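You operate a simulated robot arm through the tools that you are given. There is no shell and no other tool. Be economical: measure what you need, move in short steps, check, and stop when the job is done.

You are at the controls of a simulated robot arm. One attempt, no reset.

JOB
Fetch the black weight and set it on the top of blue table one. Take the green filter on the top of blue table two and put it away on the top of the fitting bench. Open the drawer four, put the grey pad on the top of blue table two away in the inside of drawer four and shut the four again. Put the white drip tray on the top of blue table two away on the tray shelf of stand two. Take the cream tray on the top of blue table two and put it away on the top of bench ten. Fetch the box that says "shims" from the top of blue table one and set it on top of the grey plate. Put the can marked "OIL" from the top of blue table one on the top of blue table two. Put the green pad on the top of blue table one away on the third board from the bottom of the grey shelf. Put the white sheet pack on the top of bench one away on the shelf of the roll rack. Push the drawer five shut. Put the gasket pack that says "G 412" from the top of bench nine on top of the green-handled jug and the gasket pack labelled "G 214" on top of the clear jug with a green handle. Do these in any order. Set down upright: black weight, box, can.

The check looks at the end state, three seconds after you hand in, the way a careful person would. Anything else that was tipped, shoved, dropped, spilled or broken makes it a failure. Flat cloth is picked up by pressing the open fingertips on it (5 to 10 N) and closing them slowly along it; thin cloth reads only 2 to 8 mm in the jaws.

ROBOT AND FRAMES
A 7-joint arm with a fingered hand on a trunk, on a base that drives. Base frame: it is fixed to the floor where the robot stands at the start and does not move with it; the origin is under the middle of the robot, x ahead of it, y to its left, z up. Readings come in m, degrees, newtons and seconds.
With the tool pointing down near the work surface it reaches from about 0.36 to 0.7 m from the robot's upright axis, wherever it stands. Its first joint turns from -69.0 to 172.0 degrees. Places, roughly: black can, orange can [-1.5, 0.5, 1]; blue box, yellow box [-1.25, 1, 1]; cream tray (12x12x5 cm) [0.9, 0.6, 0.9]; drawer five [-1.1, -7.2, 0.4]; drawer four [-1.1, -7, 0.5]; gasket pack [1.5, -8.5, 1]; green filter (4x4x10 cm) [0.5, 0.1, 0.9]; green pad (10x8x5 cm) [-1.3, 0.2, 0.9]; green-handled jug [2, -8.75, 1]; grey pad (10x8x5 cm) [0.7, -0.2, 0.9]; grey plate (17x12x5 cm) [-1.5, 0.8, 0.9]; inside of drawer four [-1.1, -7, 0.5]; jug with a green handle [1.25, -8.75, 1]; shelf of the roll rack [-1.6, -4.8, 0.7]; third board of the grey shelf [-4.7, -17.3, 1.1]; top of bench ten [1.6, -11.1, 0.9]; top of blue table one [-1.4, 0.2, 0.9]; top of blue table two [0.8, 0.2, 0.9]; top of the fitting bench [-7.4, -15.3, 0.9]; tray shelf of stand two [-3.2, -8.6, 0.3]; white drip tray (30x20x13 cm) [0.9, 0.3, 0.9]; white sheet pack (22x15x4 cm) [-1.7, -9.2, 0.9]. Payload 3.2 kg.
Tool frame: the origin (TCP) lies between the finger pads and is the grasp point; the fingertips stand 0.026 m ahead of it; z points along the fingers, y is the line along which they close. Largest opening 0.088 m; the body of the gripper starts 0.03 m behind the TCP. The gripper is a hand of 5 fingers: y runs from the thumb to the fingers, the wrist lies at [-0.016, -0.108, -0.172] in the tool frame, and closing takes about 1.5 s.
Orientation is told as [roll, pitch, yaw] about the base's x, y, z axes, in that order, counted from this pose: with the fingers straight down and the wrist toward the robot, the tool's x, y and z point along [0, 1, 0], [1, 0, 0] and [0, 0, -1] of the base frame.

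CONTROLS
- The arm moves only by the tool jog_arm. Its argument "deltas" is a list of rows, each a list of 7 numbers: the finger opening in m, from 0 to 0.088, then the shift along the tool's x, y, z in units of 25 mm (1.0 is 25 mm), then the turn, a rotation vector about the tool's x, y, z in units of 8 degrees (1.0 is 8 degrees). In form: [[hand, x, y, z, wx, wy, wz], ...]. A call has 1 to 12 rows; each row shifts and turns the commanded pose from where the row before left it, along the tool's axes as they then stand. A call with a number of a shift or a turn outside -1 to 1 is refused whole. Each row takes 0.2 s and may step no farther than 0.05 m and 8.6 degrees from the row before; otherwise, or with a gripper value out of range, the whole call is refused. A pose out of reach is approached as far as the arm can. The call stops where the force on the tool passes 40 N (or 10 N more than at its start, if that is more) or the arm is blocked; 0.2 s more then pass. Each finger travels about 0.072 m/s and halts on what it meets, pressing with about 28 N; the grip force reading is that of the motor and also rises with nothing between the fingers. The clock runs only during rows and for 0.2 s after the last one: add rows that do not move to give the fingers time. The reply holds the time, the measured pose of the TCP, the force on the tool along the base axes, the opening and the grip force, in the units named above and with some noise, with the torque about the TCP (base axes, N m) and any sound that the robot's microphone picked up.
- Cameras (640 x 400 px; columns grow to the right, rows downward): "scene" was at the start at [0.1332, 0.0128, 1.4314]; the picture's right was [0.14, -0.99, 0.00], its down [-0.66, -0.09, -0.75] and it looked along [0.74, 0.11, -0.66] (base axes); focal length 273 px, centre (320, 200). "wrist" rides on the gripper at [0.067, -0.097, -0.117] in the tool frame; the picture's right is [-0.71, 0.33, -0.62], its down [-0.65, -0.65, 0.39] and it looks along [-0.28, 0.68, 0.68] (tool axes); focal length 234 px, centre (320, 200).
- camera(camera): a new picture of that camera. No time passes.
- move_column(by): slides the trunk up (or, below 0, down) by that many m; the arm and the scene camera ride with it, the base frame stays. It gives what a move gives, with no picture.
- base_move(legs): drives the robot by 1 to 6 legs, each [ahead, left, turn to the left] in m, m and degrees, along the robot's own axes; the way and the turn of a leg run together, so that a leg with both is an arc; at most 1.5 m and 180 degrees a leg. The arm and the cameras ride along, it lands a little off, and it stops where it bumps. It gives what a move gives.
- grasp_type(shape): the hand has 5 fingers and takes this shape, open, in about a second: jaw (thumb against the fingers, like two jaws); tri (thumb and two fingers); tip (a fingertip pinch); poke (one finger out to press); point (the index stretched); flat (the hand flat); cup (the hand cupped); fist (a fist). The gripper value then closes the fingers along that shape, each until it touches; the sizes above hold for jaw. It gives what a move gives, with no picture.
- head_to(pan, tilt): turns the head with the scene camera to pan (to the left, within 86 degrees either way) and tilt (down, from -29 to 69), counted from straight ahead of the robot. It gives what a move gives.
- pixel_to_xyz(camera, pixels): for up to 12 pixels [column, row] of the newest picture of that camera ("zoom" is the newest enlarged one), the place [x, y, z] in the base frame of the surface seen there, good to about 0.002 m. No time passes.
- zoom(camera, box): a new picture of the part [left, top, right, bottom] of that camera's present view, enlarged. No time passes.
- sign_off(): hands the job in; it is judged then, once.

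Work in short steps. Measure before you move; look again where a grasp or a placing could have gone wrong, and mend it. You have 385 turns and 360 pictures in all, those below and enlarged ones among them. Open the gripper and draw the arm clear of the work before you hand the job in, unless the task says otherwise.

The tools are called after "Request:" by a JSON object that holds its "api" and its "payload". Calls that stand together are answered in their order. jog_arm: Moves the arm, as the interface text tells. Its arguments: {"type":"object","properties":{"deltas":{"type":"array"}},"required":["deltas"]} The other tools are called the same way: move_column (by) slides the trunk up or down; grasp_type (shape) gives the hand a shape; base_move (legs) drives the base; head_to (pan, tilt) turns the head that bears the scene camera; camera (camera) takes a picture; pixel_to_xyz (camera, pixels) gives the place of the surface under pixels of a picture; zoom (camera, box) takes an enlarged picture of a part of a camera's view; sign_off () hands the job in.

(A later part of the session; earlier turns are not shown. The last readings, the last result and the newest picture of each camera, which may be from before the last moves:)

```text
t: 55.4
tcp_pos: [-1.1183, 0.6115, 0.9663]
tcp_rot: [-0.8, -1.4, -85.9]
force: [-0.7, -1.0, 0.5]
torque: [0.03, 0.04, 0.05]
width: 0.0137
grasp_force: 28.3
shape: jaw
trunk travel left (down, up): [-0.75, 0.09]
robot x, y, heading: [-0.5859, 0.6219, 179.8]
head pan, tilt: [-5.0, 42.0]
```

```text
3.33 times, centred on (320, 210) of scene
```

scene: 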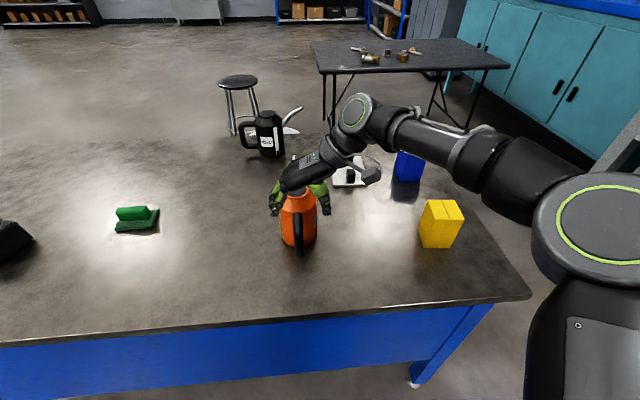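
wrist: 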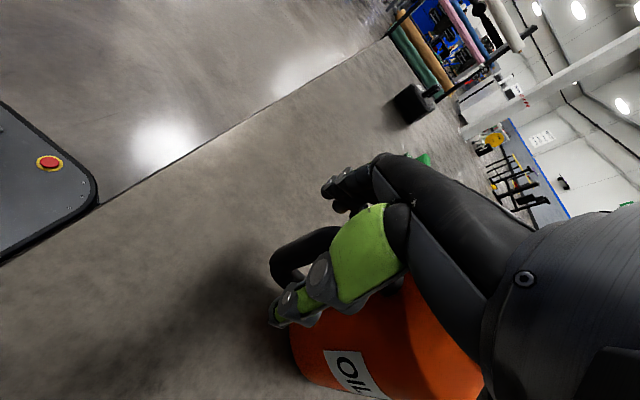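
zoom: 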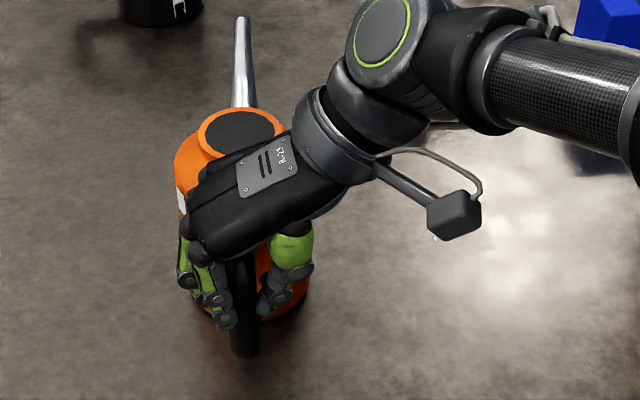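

Gripped at 13.7 mm. I lift a few centimetres slowly and check the tilt.

Request:
{"api": "jog_arm", "payload": {"deltas": [[0, 0, 0, -0.3, 0, 0, 0], [0, 0, 0, -0.3, 0, 0, 0], [0, 0, 0, -0.3, 0, 0, 0], [0, 0, 0, -0.3, 0, 0, 0], [0, 0, 0, 0, 0, 0, 0]]}}

Request:
{"api": "zoom", "payload": {"camera": "scene", "box": [240, 150, 400, 270]}}

Request:
{"api": "camera", "payload": {"camera": "wrist"}}

```text
t: 56.6
tcp_pos: [-1.1178, 0.6164, 0.9951]
tcp_rot: [-0.9, -1.5, -85.9]
force: [0.3, 1.2, -2.7]
torque: [0.0, -0.16, 0.0]
width: 0.0131
grasp_force: 28.0
shape: jaw
trunk travel left (down, up): [-0.75, 0.09]
robot x, y, heading: [-0.5863, 0.6196, 179.8]
head pan, tilt: [-5.0, 42.0]
```

```text
3.33 times, centred on (320, 210) of scene
```

zoom: 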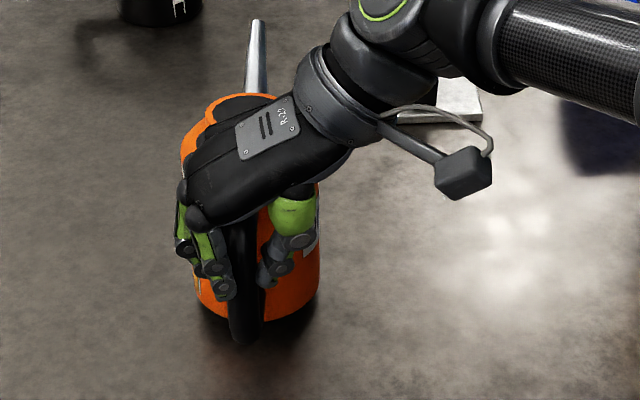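

```text
322 pictures are left
```

wrist: 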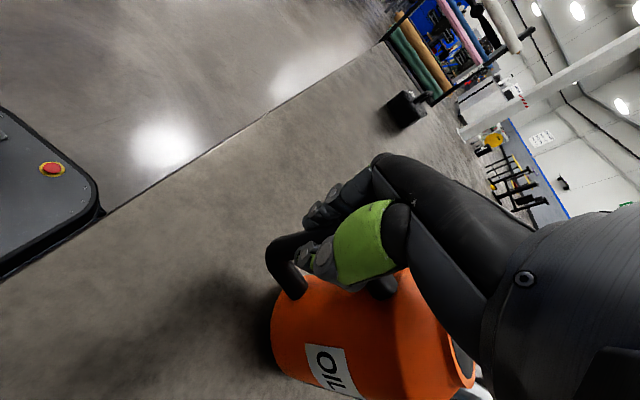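

The load is just 2.7 N (a light can). I measure whether it left the table and is level.

Request:
{"api": "zoom", "payload": {"camera": "scene", "box": [260, 160, 360, 260]}}

Request:
{"api": "pixel_to_xyz", "payload": {"camera": "zoom", "pixels": [[240, 330], [262, 345], [305, 330], [370, 310], [372, 250], [360, 150], [230, 65], [185, 200], [265, 335]]}}

```text
4.00 times, centred on (310, 210) of scene
```

zoom: 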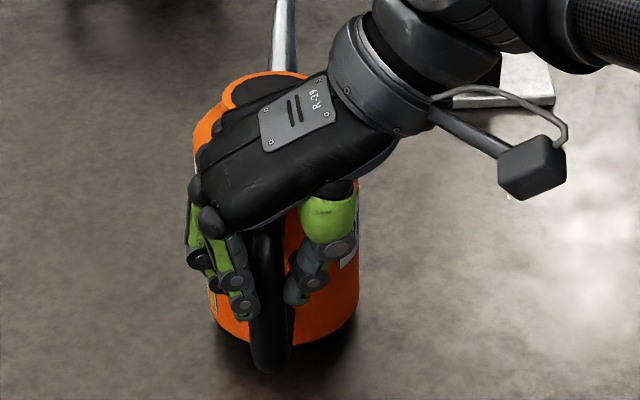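

```text
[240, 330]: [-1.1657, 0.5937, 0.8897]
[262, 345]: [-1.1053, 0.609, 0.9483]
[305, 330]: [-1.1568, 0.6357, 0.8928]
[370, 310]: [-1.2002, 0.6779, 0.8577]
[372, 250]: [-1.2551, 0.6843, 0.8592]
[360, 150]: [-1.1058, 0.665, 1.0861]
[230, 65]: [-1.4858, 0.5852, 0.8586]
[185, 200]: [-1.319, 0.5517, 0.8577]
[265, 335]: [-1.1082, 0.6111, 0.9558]
```

The can is lifted ~3 cm and level. I raise it, back off, turn around and drive toward a free spot on table two at y≈-0.47.

Request:
{"api": "jog_arm", "payload": {"deltas": [[0, 0, 0, -0.4, 0, 0, 0], [0, 0, 0, -0.6, 0, 0, 0], [0, 0, 0, -0.6, 0, 0, 0], [0, 0, 0, -0.6, 0, 0, 0], [0, 0, 0, -0.4, 0, 0, 0], [0, 0, 0, 0, 0, 0, 0]]}}

Request:
{"api": "base_move", "payload": {"legs": [[-0.3, 0, 0], [0, 0, 180], [0, -1.09, 0]]}}

Request:
{"api": "camera", "payload": {"camera": "scene"}}

```text
t: 58.0
tcp_pos: [-1.1184, 0.6168, 1.0603]
tcp_rot: [-0.9, -1.5, -85.9]
force: [-0.2, -0.9, -3.2]
torque: [-0.02, -0.21, 0.01]
width: 0.0133
grasp_force: 28.6
shape: jaw
trunk travel left (down, up): [-0.75, 0.09]
robot x, y, heading: [-0.586, 0.6194, 180.0]
head pan, tilt: [-5.0, 42.0]
```

```text
t: 73.0
tcp_pos: [0.4085, -0.3631, 1.0607]
tcp_rot: [-0.8, -1.5, 105.2]
force: [0.5, -0.1, -2.4]
torque: [0.0, 0.19, -0.02]
width: 0.0127
grasp_force: 28.0
shape: jaw
trunk travel left (down, up): [-0.75, 0.09]
robot x, y, heading: [-0.1134, -0.4687, 10.8]
head pan, tilt: [-5.0, 42.0]
```

```text
320 pictures are left
```

scene: 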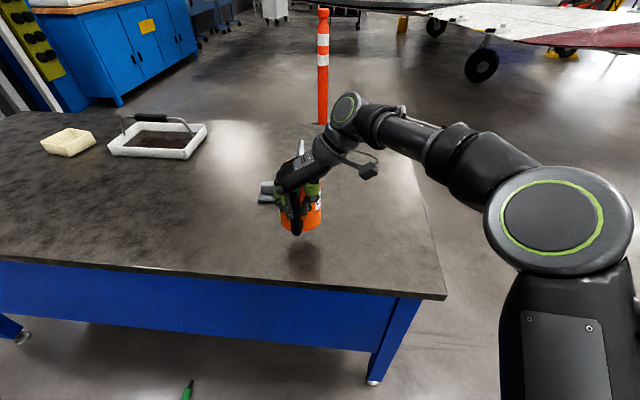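

A green thing appears at (187,390), below the table edge – I check whether that's the filter.

Request:
{"api": "head_to", "payload": {"pan": 20, "tilt": 60}}

Request:
{"api": "camera", "payload": {"camera": "scene"}}

```text
t: 73.8
tcp_pos: [0.4085, -0.3632, 1.0598]
tcp_rot: [-0.8, -1.5, 105.2]
force: [0.0, -0.7, -3.1]
torque: [0.01, 0.18, 0.01]
width: 0.0127
grasp_force: 27.8
shape: jaw
trunk travel left (down, up): [-0.75, 0.09]
robot x, y, heading: [-0.1133, -0.4689, 11.1]
head pan, tilt: [20.0, 60.0]
```

```text
319 pictures are left
```

scene: 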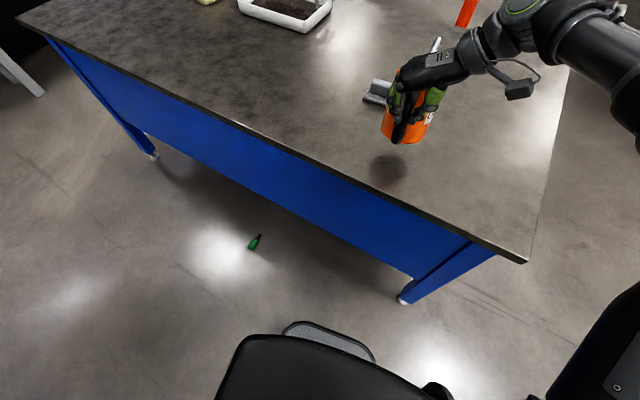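

The filter was knocked to the floor (my early back-off); I will pick it up there later and carry it to the bench. First I set the can down: straighten the heading and go ahead.

Request:
{"api": "base_move", "payload": {"legs": [[0, 0, -11], [0.13, 0, 0]]}}

Request:
{"api": "head_to", "payload": {"pan": 0, "tilt": 45}}

Request:
{"api": "camera", "payload": {"camera": "scene"}}

```text
t: 75.8
tcp_pos: [0.5482, -0.4679, 1.06]
tcp_rot: [-0.8, -1.6, 93.8]
force: [1.0, 0.5, -1.6]
torque: [0.02, 0.19, 0.01]
width: 0.0126
grasp_force: 27.7
shape: jaw
trunk travel left (down, up): [-0.75, 0.09]
robot x, y, heading: [0.0211, -0.4679, -0.5]
head pan, tilt: [20.0, 60.0]
```

```text
t: 76.7
tcp_pos: [0.5483, -0.4683, 1.0605]
tcp_rot: [-0.7, -1.5, 93.9]
force: [0.5, 0.4, -1.7]
torque: [0.03, 0.21, -0.01]
width: 0.0126
grasp_force: 27.8
shape: jaw
trunk travel left (down, up): [-0.75, 0.09]
robot x, y, heading: [0.0145, -0.4681, -0.4]
head pan, tilt: [0.0, 45.0]
```

```text
318 pictures are left
```

scene: 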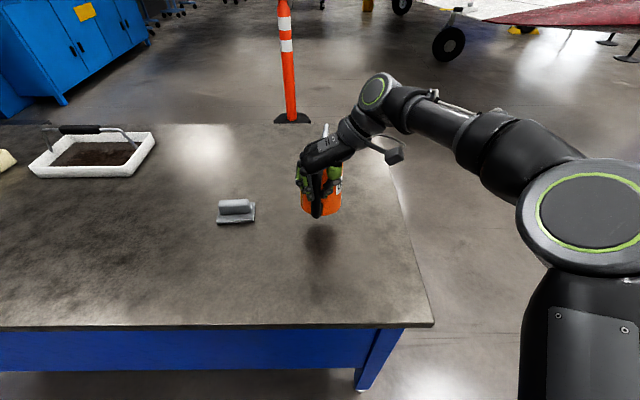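

Clear spot below the can. I lower it 9 cm, stopping near contact.

Request:
{"api": "jog_arm", "payload": {"deltas": [[0, 0, 0, 0.7, 0, 0, 0], [0, 0, 0, 0.7, 0, 0, 0], [0, 0, 0, 0.7, 0, 0, 0], [0, 0, 0, 0.7, 0, 0, 0], [0, 0, 0, 0.5, 0, 0, 0], [0, 0, 0, 0.2, 0, 0, 0], [0, 0, 0, 0.1, 0, 0, 0], [0, 0, 0, 0, 0, 0, 0]]}}

Request:
{"api": "zoom", "payload": {"camera": "scene", "box": [260, 120, 400, 270]}}

```text
t: 78.5
tcp_pos: [0.5474, -0.4666, 0.9705]
tcp_rot: [-0.9, -1.5, 94.0]
force: [-0.7, -0.4, 0.5]
torque: [-0.03, -0.1, -0.02]
width: 0.0134
grasp_force: 28.1
shape: jaw
trunk travel left (down, up): [-0.75, 0.09]
robot x, y, heading: [0.0175, -0.4683, -0.5]
head pan, tilt: [0.0, 45.0]
```

```text
2.67 times, centred on (330, 195) of scene
```

zoom: 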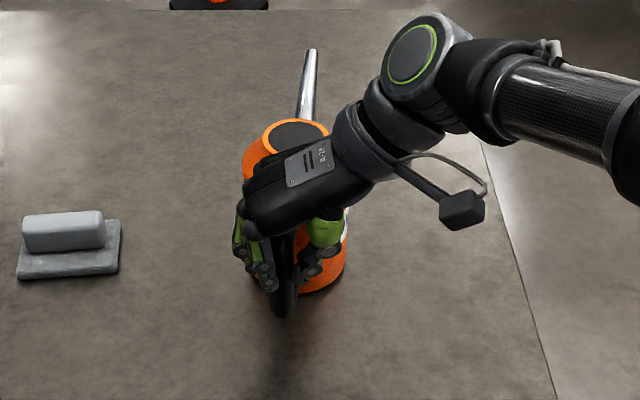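

Contact begins (torque flipped). I lower 3 mm more and open slowly.

Request:
{"api": "jog_arm", "payload": {"deltas": [[0, 0, 0, 0.12, 0, 0, 0], [0, 0, 0, 0, 0, 0, 0], [0.02, 0, 0, 0, 0, 0, 0], [0.03, 0, 0, 0, 0, 0, 0], [0.045, 0, 0, 0, 0, 0, 0], [0.06, 0, 0, 0, 0, 0, 0], [0.088, 0, 0, 0, 0, 0, 0], [0.088, 0, 0, 0, 0, 0, 0], [0.088, 0, 0, 0, 0, 0, 0]]}}

Request:
{"api": "zoom", "payload": {"camera": "scene", "box": [260, 120, 400, 270]}}

```text
t: 80.5
tcp_pos: [0.5485, -0.4658, 0.9671]
tcp_rot: [-0.8, -1.4, 93.9]
force: [0.9, 0.5, 0.2]
torque: [0.02, 0.02, 0.05]
width: 0.0877
grasp_force: 0.0
shape: jaw
trunk travel left (down, up): [-0.75, 0.09]
robot x, y, heading: [0.0165, -0.4683, -0.5]
head pan, tilt: [0.0, 45.0]
```

```text
2.67 times, centred on (330, 195) of scene
```

zoom: 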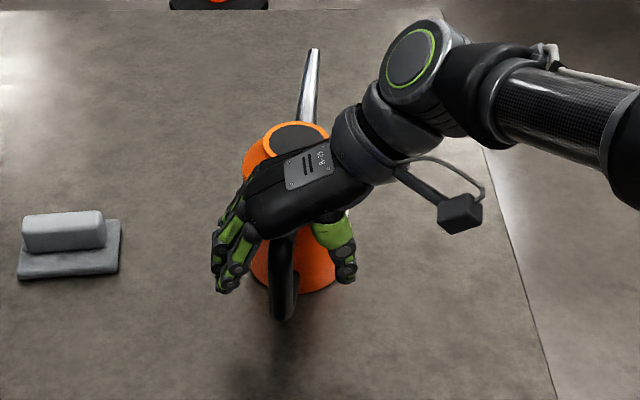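

Released. I lift straight up and back away a little, and check the can.

Request:
{"api": "jog_arm", "payload": {"deltas": [[0.088, 0, 0, -0.4, 0, 0, 0], [0.088, 0, 0, -0.8, 0, 0, 0], [0.088, 0, 0, -0.8, 0, 0, 0], [0.088, 0, 0, -0.8, 0, 0, 0], [0.088, 0, 0, -0.8, 0, 0, 0], [0.088, 0, 0, -0.8, 0, 0, 0], [0.088, 0, 0, 0, 0, 0, 0]]}}

Request:
{"api": "base_move", "payload": {"legs": [[-0.25, 0, 0]]}}

Request:
{"api": "camera", "payload": {"camera": "scene"}}

```text
t: 82.1
tcp_pos: [0.549, -0.4701, 1.0755]
tcp_rot: [-0.8, -1.5, 93.9]
force: [-0.6, 0.2, 0.1]
torque: [0.02, -0.02, 0.03]
width: 0.0876
grasp_force: 0.0
shape: jaw
trunk travel left (down, up): [-0.75, 0.09]
robot x, y, heading: [0.0172, -0.4681, -0.4]
head pan, tilt: [0.0, 45.0]
```

```text
t: 83.9
tcp_pos: [0.297, -0.4671, 1.0772]
tcp_rot: [-0.8, -1.5, 94.0]
force: [-0.7, -0.2, -0.6]
torque: [0.01, 0.0, -0.01]
width: 0.0876
grasp_force: 0.1
shape: jaw
trunk travel left (down, up): [-0.75, 0.09]
robot x, y, heading: [-0.2326, -0.4619, -0.5]
head pan, tilt: [0.0, 45.0]
```

```text
315 pictures are left
```

scene: 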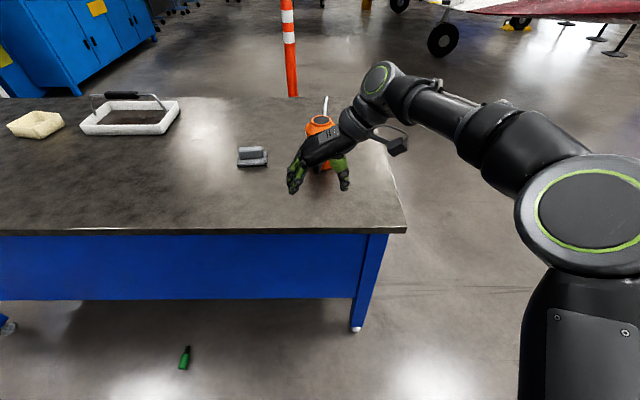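

I measure the filter on the floor.

Request:
{"api": "zoom", "payload": {"camera": "scene", "box": [150, 330, 220, 390]}}

Request:
{"api": "pixel_to_xyz", "payload": {"camera": "scene", "pixels": [[183, 364], [185, 358], [187, 350], [181, 368]]}}

```text
6.67 times, centred on (185, 360) of scene
```

zoom: 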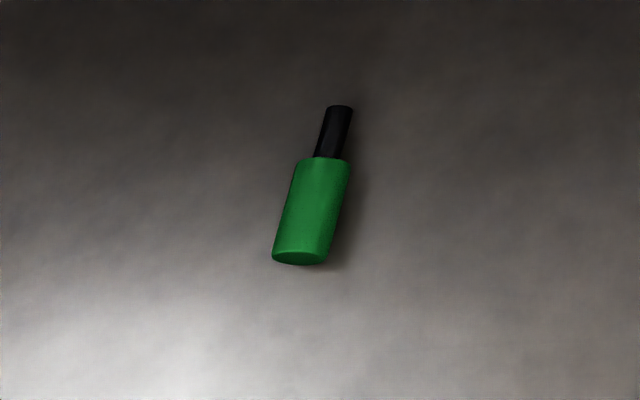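

```text
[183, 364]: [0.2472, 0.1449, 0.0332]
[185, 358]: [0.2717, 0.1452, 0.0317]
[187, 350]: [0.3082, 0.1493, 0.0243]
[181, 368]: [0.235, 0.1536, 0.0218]
```

The filter lies along x from 0.235 to 0.315 at y≈0.147. I drive left and back in front of it, then lower the trunk while clear of the table.

Request:
{"api": "base_move", "payload": {"legs": [[-0.25, 0, 0.5], [0, 0.61, 0]]}}

Request:
{"api": "move_column", "payload": {"by": -0.7}}

Request:
{"api": "camera", "payload": {"camera": "scene"}}

```text
t: 88.8
tcp_pos: [0.0406, 0.1503, 1.0766]
tcp_rot: [-0.7, -1.5, 94.8]
force: [0.0, 0.6, 0.5]
torque: [0.0, 0.01, -0.02]
width: 0.0878
grasp_force: 0.1
shape: jaw
trunk travel left (down, up): [-0.75, 0.09]
robot x, y, heading: [-0.4919, 0.1445, 0.4]
head pan, tilt: [0.0, 45.0]
```

```text
refused: -0.7 is not a number from -0.4 to 0.4
```

```text
313 pictures are left
```

scene: 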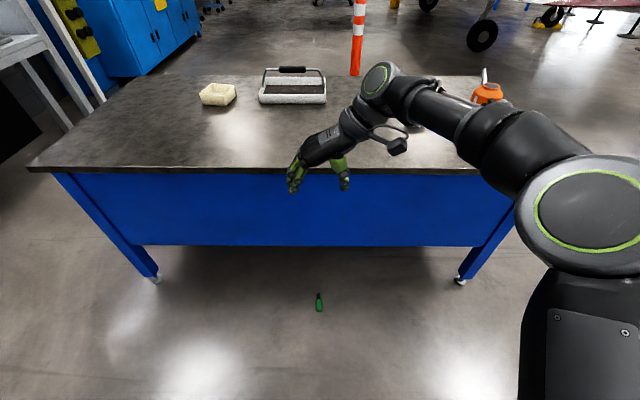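

The filter is at (319,303), straight ahead. I lower the trunk in two steps.

Request:
{"api": "move_column", "payload": {"by": -0.4}}

Request:
{"api": "move_column", "payload": {"by": -0.34}}

Request:
{"api": "camera", "payload": {"camera": "scene"}}

```text
t: 92.6
tcp_pos: [0.0402, 0.1504, 0.6765]
tcp_rot: [-0.8, -1.5, 94.8]
force: [0.3, 0.2, -0.2]
torque: [0.01, -0.02, 0.04]
width: 0.0877
grasp_force: 0.2
shape: jaw
trunk travel left (down, up): [-0.35, 0.49]
robot x, y, heading: [-0.4885, 0.1423, 0.4]
head pan, tilt: [0.0, 45.0]
```

```text
t: 95.9
tcp_pos: [0.0404, 0.1504, 0.3368]
tcp_rot: [-0.9, -1.5, 94.8]
force: [0.5, 0.7, 0.0]
torque: [-0.02, -0.01, 0.02]
width: 0.0878
grasp_force: 0.1
shape: jaw
trunk travel left (down, up): [-0.01, 0.83]
robot x, y, heading: [-0.4951, 0.1395, 0.4]
head pan, tilt: [0.0, 45.0]
```

```text
312 pictures are left
```

scene: 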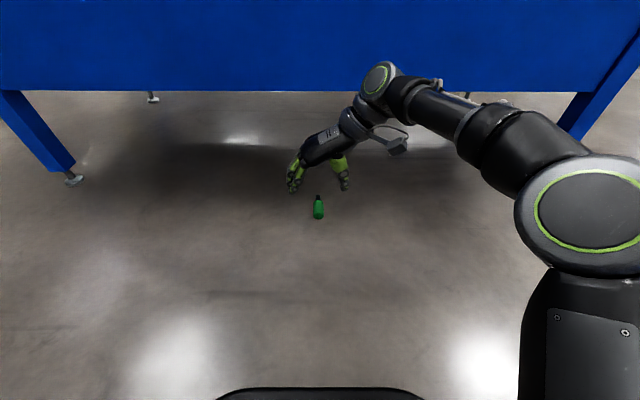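

I re-measure the filter and the apron's lower edge from this view.

Request:
{"api": "pixel_to_xyz", "payload": {"camera": "scene", "pixels": [[318, 208], [318, 198], [319, 216], [314, 208], [323, 208], [300, 88], [300, 60], [380, 68]]}}

```text
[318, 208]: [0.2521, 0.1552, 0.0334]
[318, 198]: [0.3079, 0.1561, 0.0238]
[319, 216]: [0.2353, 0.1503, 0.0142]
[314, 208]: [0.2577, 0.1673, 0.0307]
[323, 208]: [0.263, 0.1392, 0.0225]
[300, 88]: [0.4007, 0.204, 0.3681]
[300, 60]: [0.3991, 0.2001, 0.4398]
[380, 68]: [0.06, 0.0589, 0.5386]
```

The apron's lower edge is z 0.37 at x 0.40, so I lower the arm here first to z≈0.1, then drive in.

Request:
{"api": "jog_arm", "payload": {"deltas": [[0.088, 0, 0, 0.9, 0, 0, 0], [0.088, 0, 0, 0.9, 0, 0, 0], [0.088, 0, 0, 0.9, 0, 0, 0], [0.088, 0, 0, 0.9, 0, 0, 0], [0.088, 0, 0, 0.9, 0, 0, 0], [0.088, 0, 0, 0.9, 0, 0, 0], [0.088, 0, 0, 0.9, 0, 0, 0], [0.088, 0, 0, 0.9, 0, 0, 0], [0.088, 0, 0, 0.9, 0, 0, 0], [0.088, 0, 0, 0.9, 0, 0, 0.6], [0.088, 0, 0, 0, 0, 0, 0]]}}

Request:
{"api": "camera", "payload": {"camera": "scene"}}

```text
t: 98.3
tcp_pos: [0.044, 0.1555, 0.1112]
tcp_rot: [-0.7, -1.5, 89.9]
force: [-0.1, 0.5, 0.1]
torque: [-0.02, -0.01, 0.02]
width: 0.0879
grasp_force: 0.0
shape: jaw
trunk travel left (down, up): [-0.01, 0.83]
robot x, y, heading: [-0.4881, 0.1461, 0.4]
head pan, tilt: [0.0, 45.0]
```

```text
311 pictures are left
```

scene: 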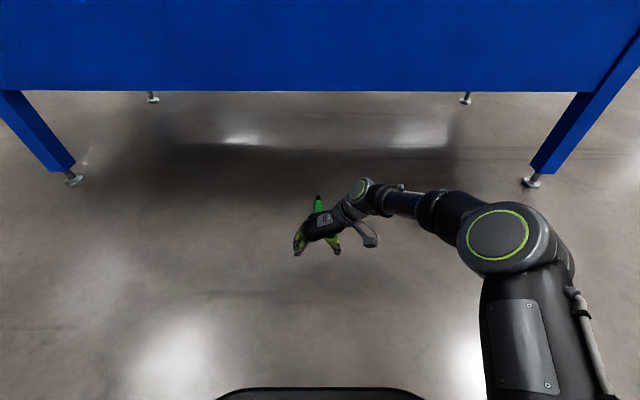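

Now ahead 0.215 m over the filter.

Request:
{"api": "base_move", "payload": {"legs": [[0.215, 0, 0]]}}

Request:
{"api": "camera", "payload": {"camera": "scene"}}

Request:
{"api": "camera", "payload": {"camera": "wrist"}}

```text
t: 100.0
tcp_pos: [0.255, 0.1565, 0.1118]
tcp_rot: [-0.7, -1.5, 90.0]
force: [0.6, -0.8, 0.9]
torque: [-0.02, 0.01, -0.04]
width: 0.0879
grasp_force: 0.0
shape: jaw
trunk travel left (down, up): [-0.01, 0.83]
robot x, y, heading: [-0.283, 0.1454, 0.3]
head pan, tilt: [0.0, 45.0]
```

```text
310 pictures are left
```

scene: 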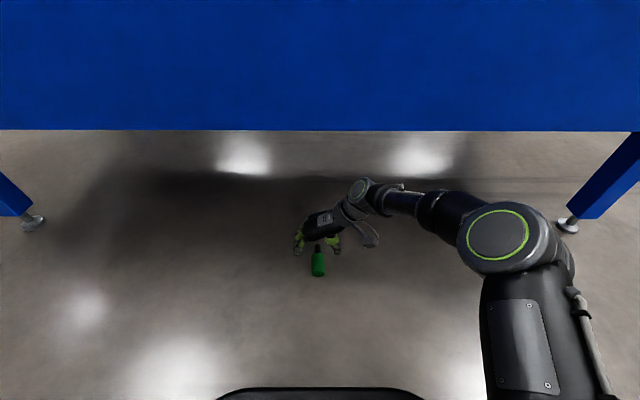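

```text
309 pictures are left
```

wrist: 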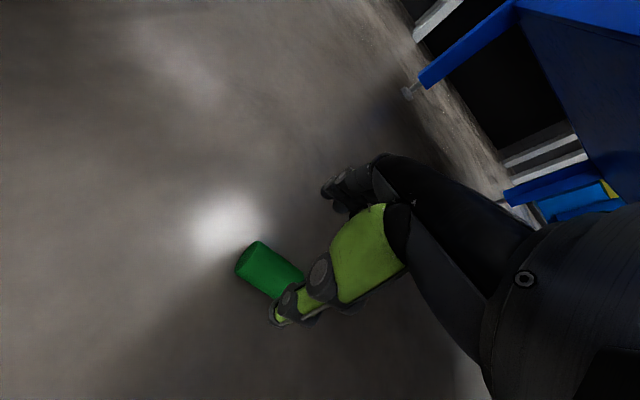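

The filter lies between thumb and fingers. I lower to z≈0.034 and close.

Request:
{"api": "jog_arm", "payload": {"deltas": [[0.088, 0, -0.1, 0.8, 0, 0, 0], [0.088, 0, 0, 0.8, 0, 0, 0], [0.088, 0, 0, 0.8, 0, 0, 0], [0.088, 0, 0, 0.6, 0, 0, 0], [0.088, 0, 0, 0, 0, 0, 0], [0.05, 0, 0, 0, 0, 0, 0], [0.03, 0, 0, 0, 0, 0, 0], [0.0, 0, 0, 0, 0, 0, 0], [0.0, 0, 0, 0, 0, 0, 0], [0.0, 0, 0, 0, 0, 0, 0], [0.0, 0, 0, 0, 0, 0, 0]]}}

Request:
{"api": "camera", "payload": {"camera": "wrist"}}

```text
t: 102.4
tcp_pos: [0.257, 0.1574, 0.0363]
tcp_rot: [-0.6, -1.6, 90.0]
force: [-0.5, -0.7, -0.3]
torque: [-0.01, 0.0, -0.02]
width: 0.0302
grasp_force: 28.1
shape: jaw
trunk travel left (down, up): [-0.01, 0.83]
robot x, y, heading: [-0.2811, 0.1463, 0.2]
head pan, tilt: [0.0, 45.0]
```

```text
308 pictures are left
```

wrist: 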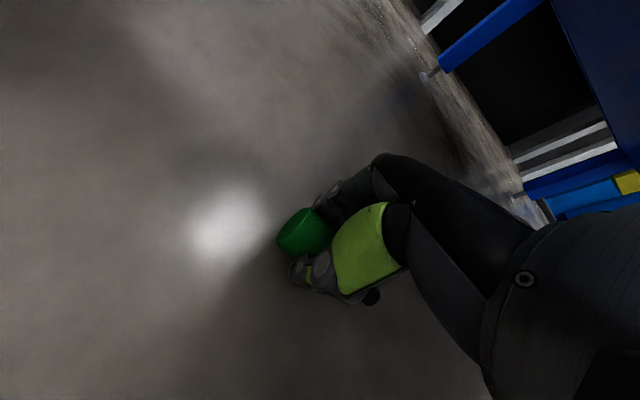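

Gripped (30 mm). I lift, back clear of the table and raise the trunk.

Request:
{"api": "jog_arm", "payload": {"deltas": [[0, 0, 0, -0.8, 0, 0, 0], [0, 0, 0, -0.8, 0, 0, 0], [0, 0, 0, -0.8, 0, 0, 0], [0, 0, 0, 0, 0, 0, 0]]}}

Request:
{"api": "base_move", "payload": {"legs": [[-0.2, 0, 0]]}}

Request:
{"api": "camera", "payload": {"camera": "scene"}}

Request:
{"api": "move_column", "payload": {"by": 0.4}}

Request:
{"api": "move_column", "payload": {"by": 0.34}}

```text
t: 103.4
tcp_pos: [0.2566, 0.1553, 0.0979]
tcp_rot: [-0.8, -1.4, 90.0]
force: [-0.1, -0.2, -0.9]
torque: [0.02, 0.04, 0.04]
width: 0.0303
grasp_force: 27.9
shape: jaw
trunk travel left (down, up): [-0.01, 0.83]
robot x, y, heading: [-0.2812, 0.1447, 0.4]
head pan, tilt: [0.0, 45.0]
```

```text
t: 105.0
tcp_pos: [0.0555, 0.1513, 0.0981]
tcp_rot: [-0.7, -1.6, 89.6]
force: [0.0, -0.2, -0.6]
torque: [0.01, -0.02, -0.01]
width: 0.0301
grasp_force: 28.3
shape: jaw
trunk travel left (down, up): [-0.01, 0.83]
robot x, y, heading: [-0.4815, 0.1436, 0.2]
head pan, tilt: [0.0, 45.0]
```

```text
307 pictures are left
```

scene: 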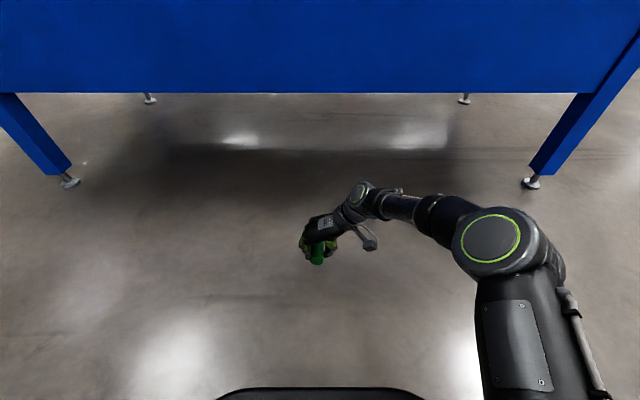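

```text
t: 108.8
tcp_pos: [0.0569, 0.1513, 0.499]
tcp_rot: [-0.7, -1.4, 89.6]
force: [-0.4, 1.2, -0.9]
torque: [-0.01, 0.02, 0.01]
width: 0.0304
grasp_force: 28.2
shape: jaw
trunk travel left (down, up): [-0.41, 0.43]
robot x, y, heading: [-0.48, 0.1493, 0.0]
head pan, tilt: [0.0, 45.0]
```

```text
t: 112.1
tcp_pos: [0.0551, 0.1511, 0.838]
tcp_rot: [-0.7, -1.5, 89.6]
force: [0.0, 0.1, -0.8]
torque: [0.0, 0.03, 0.0]
width: 0.0305
grasp_force: 28.2
shape: jaw
trunk travel left (down, up): [-0.75, 0.09]
robot x, y, heading: [-0.4803, 0.1462, 0.2]
head pan, tilt: [0.0, 45.0]
```

Filter held. I raise the hand to travel height, turn to face -y and look down the hall.

Request:
{"api": "jog_arm", "payload": {"deltas": [[0, 0, 0, -1, 0, 0, 0], [0, 0, 0, -1, 0, 0, 0], [0, 0, 0, -1, 0, 0, 0], [0, 0, 0, -1, 0, 0, 0], [0, 0, 0, -1, 0, 0, 0], [0, 0, 0, -1, 0, 0, 0], [0, 0, 0, -1, 0, 0, 0], [0, 0, 0, -1, 0, 0, 0], [0, 0, 0, -1, 0, 0, 0], [0, 0, 0, 0, 0, 0, 0]]}}

Request:
{"api": "base_move", "payload": {"legs": [[0.15, 0, 0], [0, 0, -90]]}}

Request:
{"api": "head_to", "payload": {"pan": 0, "tilt": 15}}

Request:
{"api": "camera", "payload": {"camera": "scene"}}

```text
t: 114.3
tcp_pos: [0.0545, 0.145, 1.0653]
tcp_rot: [-0.6, -1.5, 89.7]
force: [-0.8, 0.8, -0.9]
torque: [-0.02, 0.02, -0.01]
width: 0.0302
grasp_force: 28.5
shape: jaw
trunk travel left (down, up): [-0.75, 0.09]
robot x, y, heading: [-0.4829, 0.1414, 0.4]
head pan, tilt: [0.0, 45.0]
```

```text
t: 119.5
tcp_pos: [-0.3176, -0.391, 1.0622]
tcp_rot: [-0.7, -1.5, 1.0]
force: [0.6, -0.8, -0.9]
torque: [0.02, 0.04, -0.01]
width: 0.0302
grasp_force: 27.6
shape: jaw
trunk travel left (down, up): [-0.75, 0.09]
robot x, y, heading: [-0.3278, 0.143, -88.4]
head pan, tilt: [0.0, 45.0]
```

```text
t: 120.4
tcp_pos: [-0.3164, -0.3909, 1.0633]
tcp_rot: [-0.6, -1.5, 1.0]
force: [-0.5, 0.7, 0.2]
torque: [0.01, 0.0, 0.04]
width: 0.0301
grasp_force: 27.8
shape: jaw
trunk travel left (down, up): [-0.75, 0.09]
robot x, y, heading: [-0.3269, 0.149, -88.6]
head pan, tilt: [0.0, 15.0]
```

```text
306 pictures are left
```

scene: 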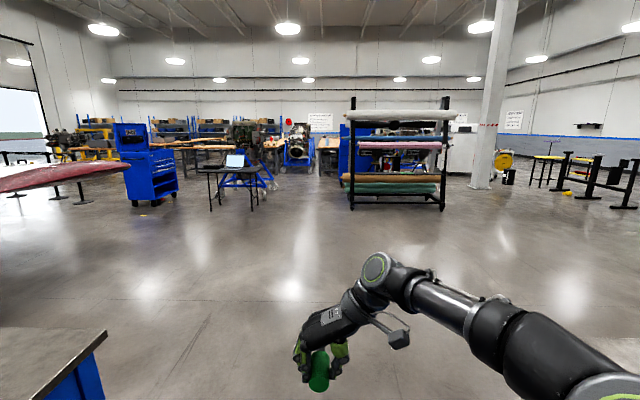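

I zoom into the middle and look left and right to map the hall.

Request:
{"api": "zoom", "payload": {"camera": "scene", "box": [60, 90, 380, 240]}}

Request:
{"api": "zoom", "payload": {"camera": "scene", "box": [320, 80, 640, 240]}}

Request:
{"api": "pixel_to_xyz", "payload": {"camera": "scene", "pixels": [[352, 207], [442, 207], [155, 205], [215, 208], [255, 205], [480, 185], [300, 167], [270, 187], [510, 182], [340, 172], [400, 180], [20, 193]]}}

```text
2.00 times, centred on (220, 165) of scene
```

zoom: 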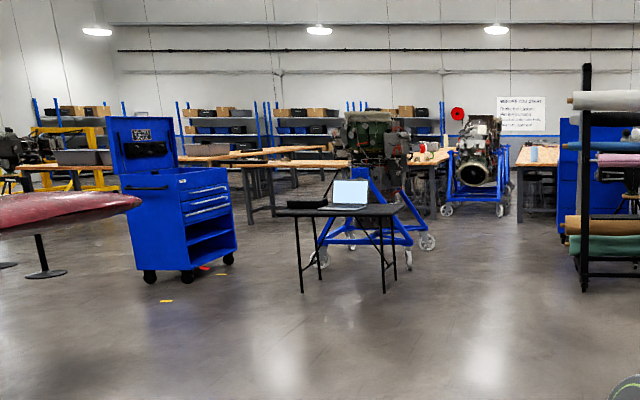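

```text
2.00 times, centred on (480, 160) of scene
```

zoom: 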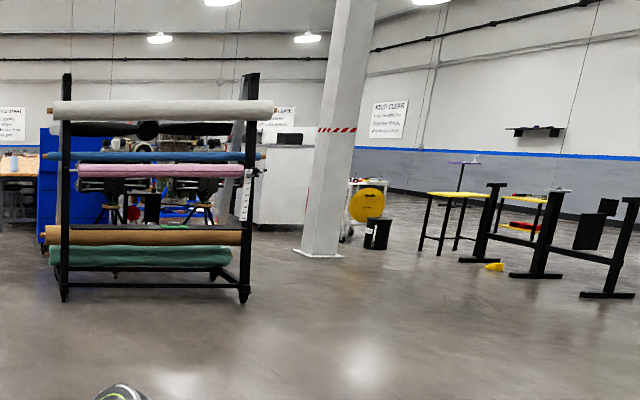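

```text
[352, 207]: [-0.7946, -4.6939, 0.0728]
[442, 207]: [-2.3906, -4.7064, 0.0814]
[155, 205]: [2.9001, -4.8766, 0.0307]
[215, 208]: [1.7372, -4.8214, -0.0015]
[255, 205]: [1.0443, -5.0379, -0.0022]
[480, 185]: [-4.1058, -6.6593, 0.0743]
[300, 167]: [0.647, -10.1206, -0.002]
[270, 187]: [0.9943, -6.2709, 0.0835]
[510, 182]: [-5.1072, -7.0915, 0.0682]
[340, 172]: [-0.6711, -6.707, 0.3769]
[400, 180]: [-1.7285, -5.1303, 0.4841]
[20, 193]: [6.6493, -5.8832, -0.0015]
```

Map so far: roll rack x -0.8..-2.4 at y -4.7, pillar at (-4.1,-6.7), cabinet about (-0.7,-6.7). I go between rack and pillar toward the fitting bench.

Request:
{"api": "base_move", "payload": {"legs": [[1.5, 0, 0], [0, 0, -41.5], [1.5, 0, 0], [1.5, 0, 0], [1.4, 0, 0]]}}

Request:
{"api": "camera", "payload": {"camera": "scene"}}

```text
t: 150.2
tcp_pos: [-3.4244, -5.1121, 1.0629]
tcp_rot: [-0.7, -1.5, -38.9]
force: [0.3, 0.2, -1.5]
torque: [0.04, 0.0, -0.02]
width: 0.03
grasp_force: 28.4
shape: jaw
trunk travel left (down, up): [-0.75, 0.09]
robot x, y, heading: [-3.0888, -4.6921, -128.4]
head pan, tilt: [0.0, 15.0]
```

```text
303 pictures are left
```

scene: 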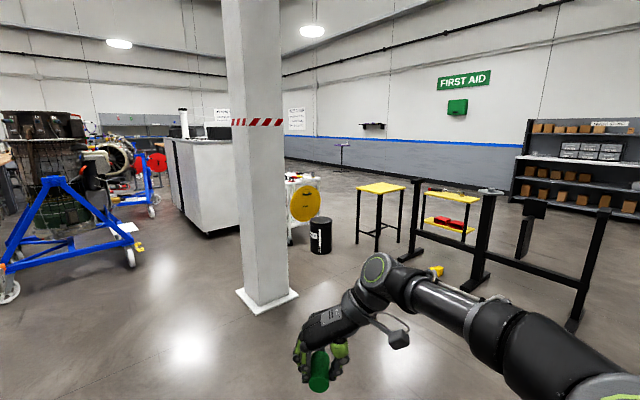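

The pillar is ahead. I measure obstacles and look left for the way on.

Request:
{"api": "pixel_to_xyz", "payload": {"camera": "scene", "pixels": [[237, 292], [298, 295], [130, 265], [205, 235], [140, 250], [310, 252], [375, 250], [10, 298], [415, 258], [400, 240], [150, 215], [290, 240]]}}

Request:
{"api": "head_to", "payload": {"pan": 45, "tilt": 15}}

Request:
{"api": "camera", "payload": {"camera": "scene"}}

```text
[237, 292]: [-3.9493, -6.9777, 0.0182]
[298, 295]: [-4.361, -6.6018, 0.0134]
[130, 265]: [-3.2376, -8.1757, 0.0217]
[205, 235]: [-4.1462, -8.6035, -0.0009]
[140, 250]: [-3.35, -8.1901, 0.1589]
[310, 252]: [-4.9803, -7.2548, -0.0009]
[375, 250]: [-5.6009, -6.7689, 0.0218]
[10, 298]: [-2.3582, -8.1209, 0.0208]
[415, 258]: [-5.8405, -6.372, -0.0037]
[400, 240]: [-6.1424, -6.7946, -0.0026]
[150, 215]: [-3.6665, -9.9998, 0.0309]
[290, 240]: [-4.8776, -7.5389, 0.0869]
```

```text
t: 151.3
tcp_pos: [-3.4239, -5.1127, 1.0638]
tcp_rot: [-0.7, -1.5, -39.0]
force: [-0.2, 0.6, -0.5]
torque: [0.01, 0.03, -0.01]
width: 0.0302
grasp_force: 28.4
shape: jaw
trunk travel left (down, up): [-0.75, 0.09]
robot x, y, heading: [-3.0918, -4.6962, -128.7]
head pan, tilt: [45.0, 15.0]
```

```text
302 pictures are left
```

scene: 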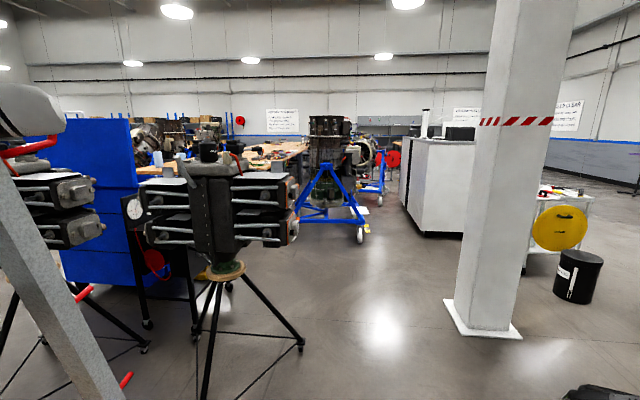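

Gap between the blue stand (wheel -3.24) and grey cabinet (-4.15) is ~0.9 m with another stand behind. I look right for a wider way.

Request:
{"api": "head_to", "payload": {"pan": -45, "tilt": 20}}

Request:
{"api": "camera", "payload": {"camera": "scene"}}

Request:
{"api": "pixel_to_xyz", "payload": {"camera": "scene", "pixels": [[20, 225], [75, 210], [150, 190], [250, 185], [330, 200], [170, 215], [220, 260], [450, 165], [560, 170], [90, 180], [300, 160], [130, 235]]}}

```text
t: 152.9
tcp_pos: [-3.4245, -5.1129, 1.0646]
tcp_rot: [-0.6, -1.5, -38.9]
force: [-0.7, 0.3, -0.4]
torque: [-0.02, -0.01, 0.03]
width: 0.03
grasp_force: 28.2
shape: jaw
trunk travel left (down, up): [-0.75, 0.09]
robot x, y, heading: [-3.0915, -4.6946, -128.5]
head pan, tilt: [-45.0, 20.0]
```

```text
301 pictures are left
```

scene: 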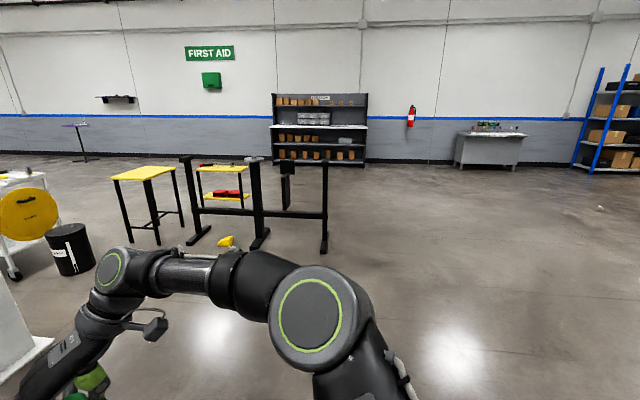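

```text
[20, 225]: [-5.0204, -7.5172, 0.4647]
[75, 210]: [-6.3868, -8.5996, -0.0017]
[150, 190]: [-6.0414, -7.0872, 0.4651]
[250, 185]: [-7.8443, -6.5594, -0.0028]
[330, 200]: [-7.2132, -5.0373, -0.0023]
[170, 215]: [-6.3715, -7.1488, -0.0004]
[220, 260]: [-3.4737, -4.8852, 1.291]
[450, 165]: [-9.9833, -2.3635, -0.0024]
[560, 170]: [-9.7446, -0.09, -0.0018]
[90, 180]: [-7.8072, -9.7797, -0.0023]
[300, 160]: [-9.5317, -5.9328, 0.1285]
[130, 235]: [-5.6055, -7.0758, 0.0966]
```

The west side is open. I measure the black frame's end before rounding it.

Request:
{"api": "pixel_to_xyz", "payload": {"camera": "scene", "pixels": [[323, 250], [262, 245], [195, 242], [245, 205], [228, 240], [210, 235], [80, 158]]}}

Request:
{"api": "head_to", "payload": {"pan": -10, "tilt": 10}}

Request:
{"api": "camera", "payload": {"camera": "scene"}}

```text
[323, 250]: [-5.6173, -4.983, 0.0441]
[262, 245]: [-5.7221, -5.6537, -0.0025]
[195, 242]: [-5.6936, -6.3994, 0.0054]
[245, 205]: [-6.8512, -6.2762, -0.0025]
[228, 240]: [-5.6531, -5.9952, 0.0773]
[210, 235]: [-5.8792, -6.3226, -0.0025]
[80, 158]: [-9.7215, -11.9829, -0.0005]
```

```text
t: 153.9
tcp_pos: [-3.4237, -5.1127, 1.0643]
tcp_rot: [-0.7, -1.5, -38.9]
force: [0.1, -0.7, -1.0]
torque: [-0.01, 0.0, -0.01]
width: 0.0301
grasp_force: 28.3
shape: jaw
trunk travel left (down, up): [-0.75, 0.09]
robot x, y, heading: [-3.093, -4.6921, -128.5]
head pan, tilt: [-10.0, 10.0]
```

```text
300 pictures are left
```

scene: 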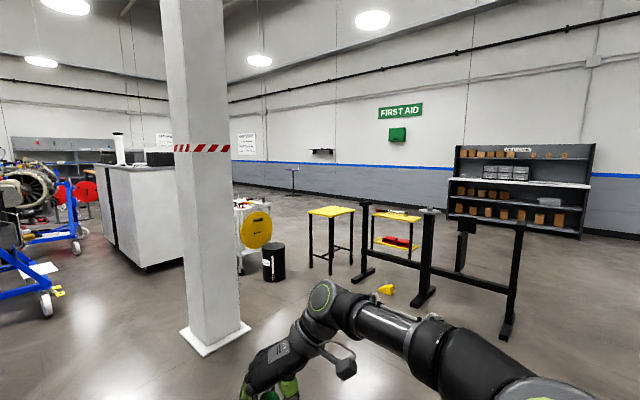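

Route: out to (-6.0,-3.6), then to (-8.0,-5.8), then south along x≈-8.

Request:
{"api": "base_move", "payload": {"legs": [[0, 0, -72], [1.5, 0, 0], [1.5, 0, 0], [0, 0, 68], [1.5, 0, 0], [1.4, 0, 0]]}}

Request:
{"api": "camera", "payload": {"camera": "scene"}}

```text
t: 188.4
tcp_pos: [-8.1793, -5.8743, 1.0641]
tcp_rot: [-0.6, -1.5, -42.8]
force: [0.6, -0.5, -0.3]
torque: [0.01, 0.0, -0.01]
width: 0.0303
grasp_force: 27.9
shape: jaw
trunk travel left (down, up): [-0.75, 0.09]
robot x, y, heading: [-7.8147, -5.4759, -132.3]
head pan, tilt: [-10.0, 10.0]
```

```text
299 pictures are left
```

scene: 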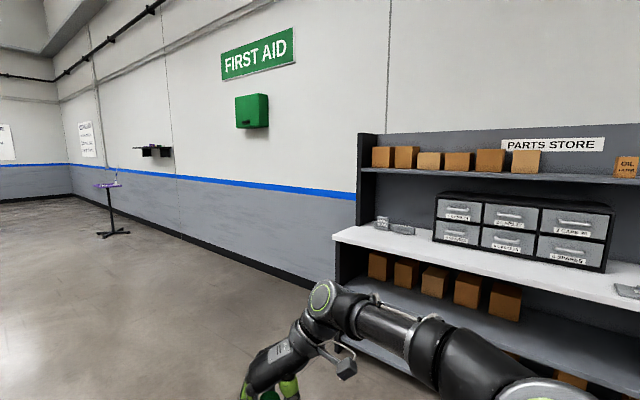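

Turn to face -y and look further.

Request:
{"api": "base_move", "payload": {"legs": [[0, 0, 42], [1.5, 0, 0]]}}

Request:
{"api": "head_to", "payload": {"pan": 15, "tilt": 15}}

Request:
{"api": "camera", "payload": {"camera": "scene"}}

```text
t: 197.9
tcp_pos: [-7.8493, -7.5538, 1.0634]
tcp_rot: [-0.6, -1.5, -1.6]
force: [-0.2, 0.6, -0.4]
torque: [0.03, 0.0, -0.01]
width: 0.0304
grasp_force: 28.4
shape: jaw
trunk travel left (down, up): [-0.75, 0.09]
robot x, y, heading: [-7.8384, -7.0226, -91.3]
head pan, tilt: [-10.0, 10.0]
```

```text
t: 198.8
tcp_pos: [-7.8484, -7.5537, 1.064]
tcp_rot: [-0.6, -1.6, -1.5]
force: [0.6, -0.3, 0.2]
torque: [0.03, -0.01, -0.02]
width: 0.0303
grasp_force: 27.8
shape: jaw
trunk travel left (down, up): [-0.75, 0.09]
robot x, y, heading: [-7.8419, -7.0196, -91.3]
head pan, tilt: [15.0, 15.0]
```

```text
298 pictures are left
```

scene: 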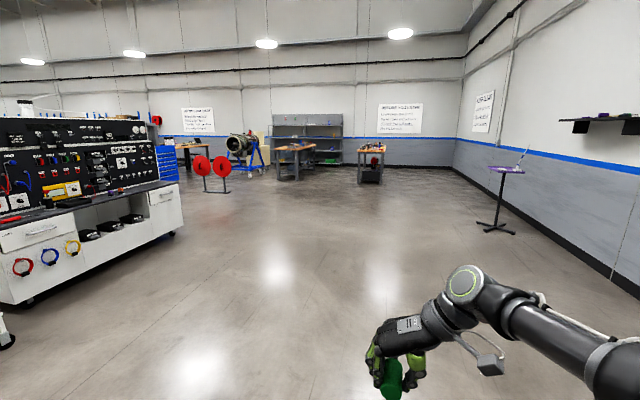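

The bench near (370,160) should be the fitting bench, the grey shelf near (308,140). I zoom and measure.

Request:
{"api": "zoom", "payload": {"camera": "scene", "box": [200, 90, 440, 240]}}

Request:
{"api": "pixel_to_xyz", "payload": {"camera": "scene", "pixels": [[370, 150], [358, 182], [380, 184], [295, 180], [285, 148], [320, 164], [225, 192], [480, 228], [270, 172]]}}

```text
2.67 times, centred on (320, 165) of scene
```

zoom: 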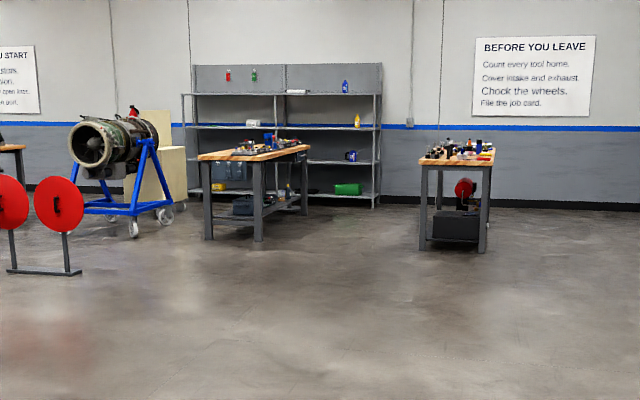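

```text
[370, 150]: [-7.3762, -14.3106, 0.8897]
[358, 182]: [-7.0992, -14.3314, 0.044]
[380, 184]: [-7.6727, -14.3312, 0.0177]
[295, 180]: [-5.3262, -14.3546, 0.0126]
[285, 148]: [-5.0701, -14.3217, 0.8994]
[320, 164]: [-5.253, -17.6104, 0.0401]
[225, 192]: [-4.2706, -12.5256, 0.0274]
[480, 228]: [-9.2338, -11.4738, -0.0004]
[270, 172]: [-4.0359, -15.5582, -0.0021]
```

Bench: x -7.1..-7.67, near end y -14.31. I drive up to it.

Request:
{"api": "base_move", "payload": {"legs": [[0, 0, 5.3], [1.5, 0, 0], [1.5, 0, 0], [1.5, 0, 0], [1.5, 0, 0], [0, 0, -4]]}}

Request:
{"api": "head_to", "payload": {"pan": 0, "tilt": 25}}

Request:
{"api": "camera", "payload": {"camera": "scene"}}

```text
t: 228.2
tcp_pos: [-7.6188, -13.5285, 1.0648]
tcp_rot: [-0.7, -1.5, -3.2]
force: [0.3, -0.3, -0.7]
torque: [0.0, 0.0, 0.02]
width: 0.0302
grasp_force: 28.2
shape: jaw
trunk travel left (down, up): [-0.75, 0.09]
robot x, y, heading: [-7.5894, -12.9916, -93.0]
head pan, tilt: [15.0, 15.0]
```

```text
t: 229.0
tcp_pos: [-7.6191, -13.5278, 1.0629]
tcp_rot: [-0.7, -1.4, -3.3]
force: [-0.3, -0.1, -0.6]
torque: [0.0, 0.03, -0.01]
width: 0.0302
grasp_force: 28.1
shape: jaw
trunk travel left (down, up): [-0.75, 0.09]
robot x, y, heading: [-7.5951, -12.9966, -93.0]
head pan, tilt: [0.0, 25.0]
```

```text
296 pictures are left
```

scene: 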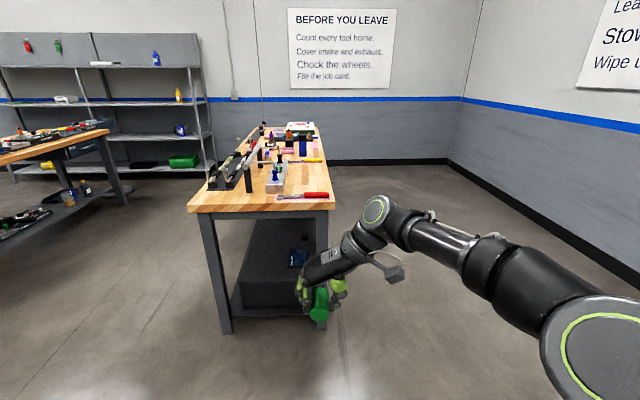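

Request:
{"api": "zoom", "payload": {"camera": "scene", "box": [180, 110, 350, 220]}}

Request:
{"api": "pixel_to_xyz", "payload": {"camera": "scene", "pixels": [[190, 210], [333, 210], [225, 202], [305, 203], [275, 180], [300, 195], [320, 162], [245, 185], [290, 170]]}}

```text
3.64 times, centred on (265, 165) of scene
```

zoom: 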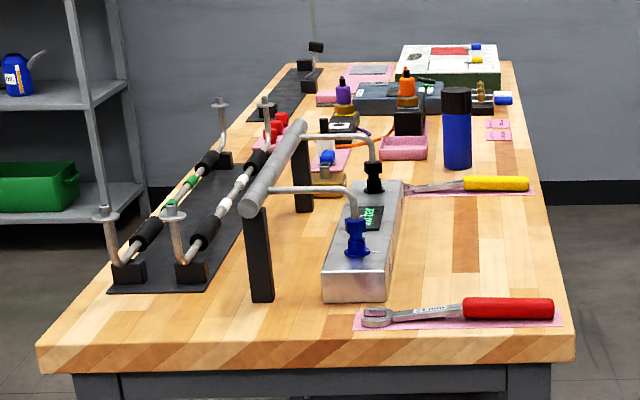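

```text
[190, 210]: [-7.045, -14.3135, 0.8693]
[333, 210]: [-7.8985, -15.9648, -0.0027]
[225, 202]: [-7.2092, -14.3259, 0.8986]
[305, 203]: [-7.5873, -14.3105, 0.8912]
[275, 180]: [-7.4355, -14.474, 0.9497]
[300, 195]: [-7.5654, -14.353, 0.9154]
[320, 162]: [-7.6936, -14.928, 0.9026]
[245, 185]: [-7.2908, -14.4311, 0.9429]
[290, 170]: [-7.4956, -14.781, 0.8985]
```

Bench top z≈0.898. The bare wood between the red and yellow wrenches looks free; I measure it.

Request:
{"api": "pixel_to_xyz", "payload": {"camera": "zoom", "pixels": [[405, 290], [530, 285], [430, 235], [520, 225], [470, 260], [395, 240], [550, 280], [450, 200], [470, 150], [355, 265]]}}

```text
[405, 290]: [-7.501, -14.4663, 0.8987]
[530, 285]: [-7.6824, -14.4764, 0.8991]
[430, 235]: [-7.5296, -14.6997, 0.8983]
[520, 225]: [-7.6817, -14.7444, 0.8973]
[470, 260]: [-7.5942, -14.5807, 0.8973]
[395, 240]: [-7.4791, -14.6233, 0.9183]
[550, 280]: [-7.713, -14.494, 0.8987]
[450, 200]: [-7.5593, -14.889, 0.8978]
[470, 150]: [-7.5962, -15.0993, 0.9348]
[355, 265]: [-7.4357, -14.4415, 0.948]
```

Free area x -7.50..-7.72, y -14.46..-14.78. I drive so the TCP comes over (-7.6,-14.55).

Request:
{"api": "base_move", "payload": {"legs": [[0, 0, 3.0], [1.0, 0, 0]]}}

Request:
{"api": "head_to", "payload": {"pan": 0, "tilt": 45}}

Request:
{"api": "camera", "payload": {"camera": "scene"}}

```text
t: 234.7
tcp_pos: [-7.5979, -14.5374, 1.0642]
tcp_rot: [-0.7, -1.5, -0.7]
force: [-0.3, -0.1, 0.0]
torque: [0.02, -0.02, -0.02]
width: 0.0304
grasp_force: 28.2
shape: jaw
trunk travel left (down, up): [-0.75, 0.09]
robot x, y, heading: [-7.5955, -14.0033, -90.4]
head pan, tilt: [0.0, 25.0]
```

```text
t: 235.5
tcp_pos: [-7.5982, -14.5383, 1.064]
tcp_rot: [-0.7, -1.6, -0.7]
force: [-0.7, 0.5, -1.1]
torque: [-0.02, -0.03, 0.05]
width: 0.0301
grasp_force: 28.0
shape: jaw
trunk travel left (down, up): [-0.75, 0.09]
robot x, y, heading: [-7.5959, -14.0031, -90.4]
head pan, tilt: [0.0, 45.0]
```

```text
294 pictures are left
```

scene: 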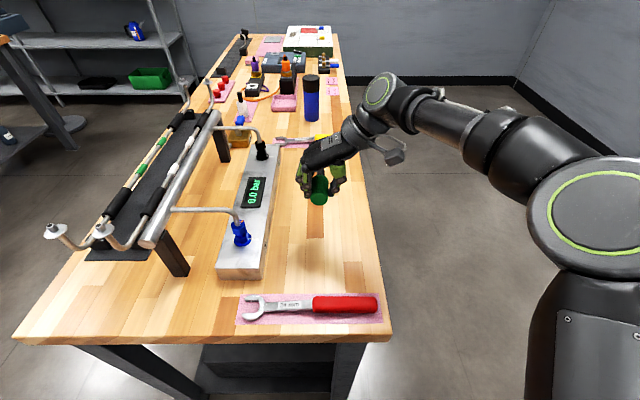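

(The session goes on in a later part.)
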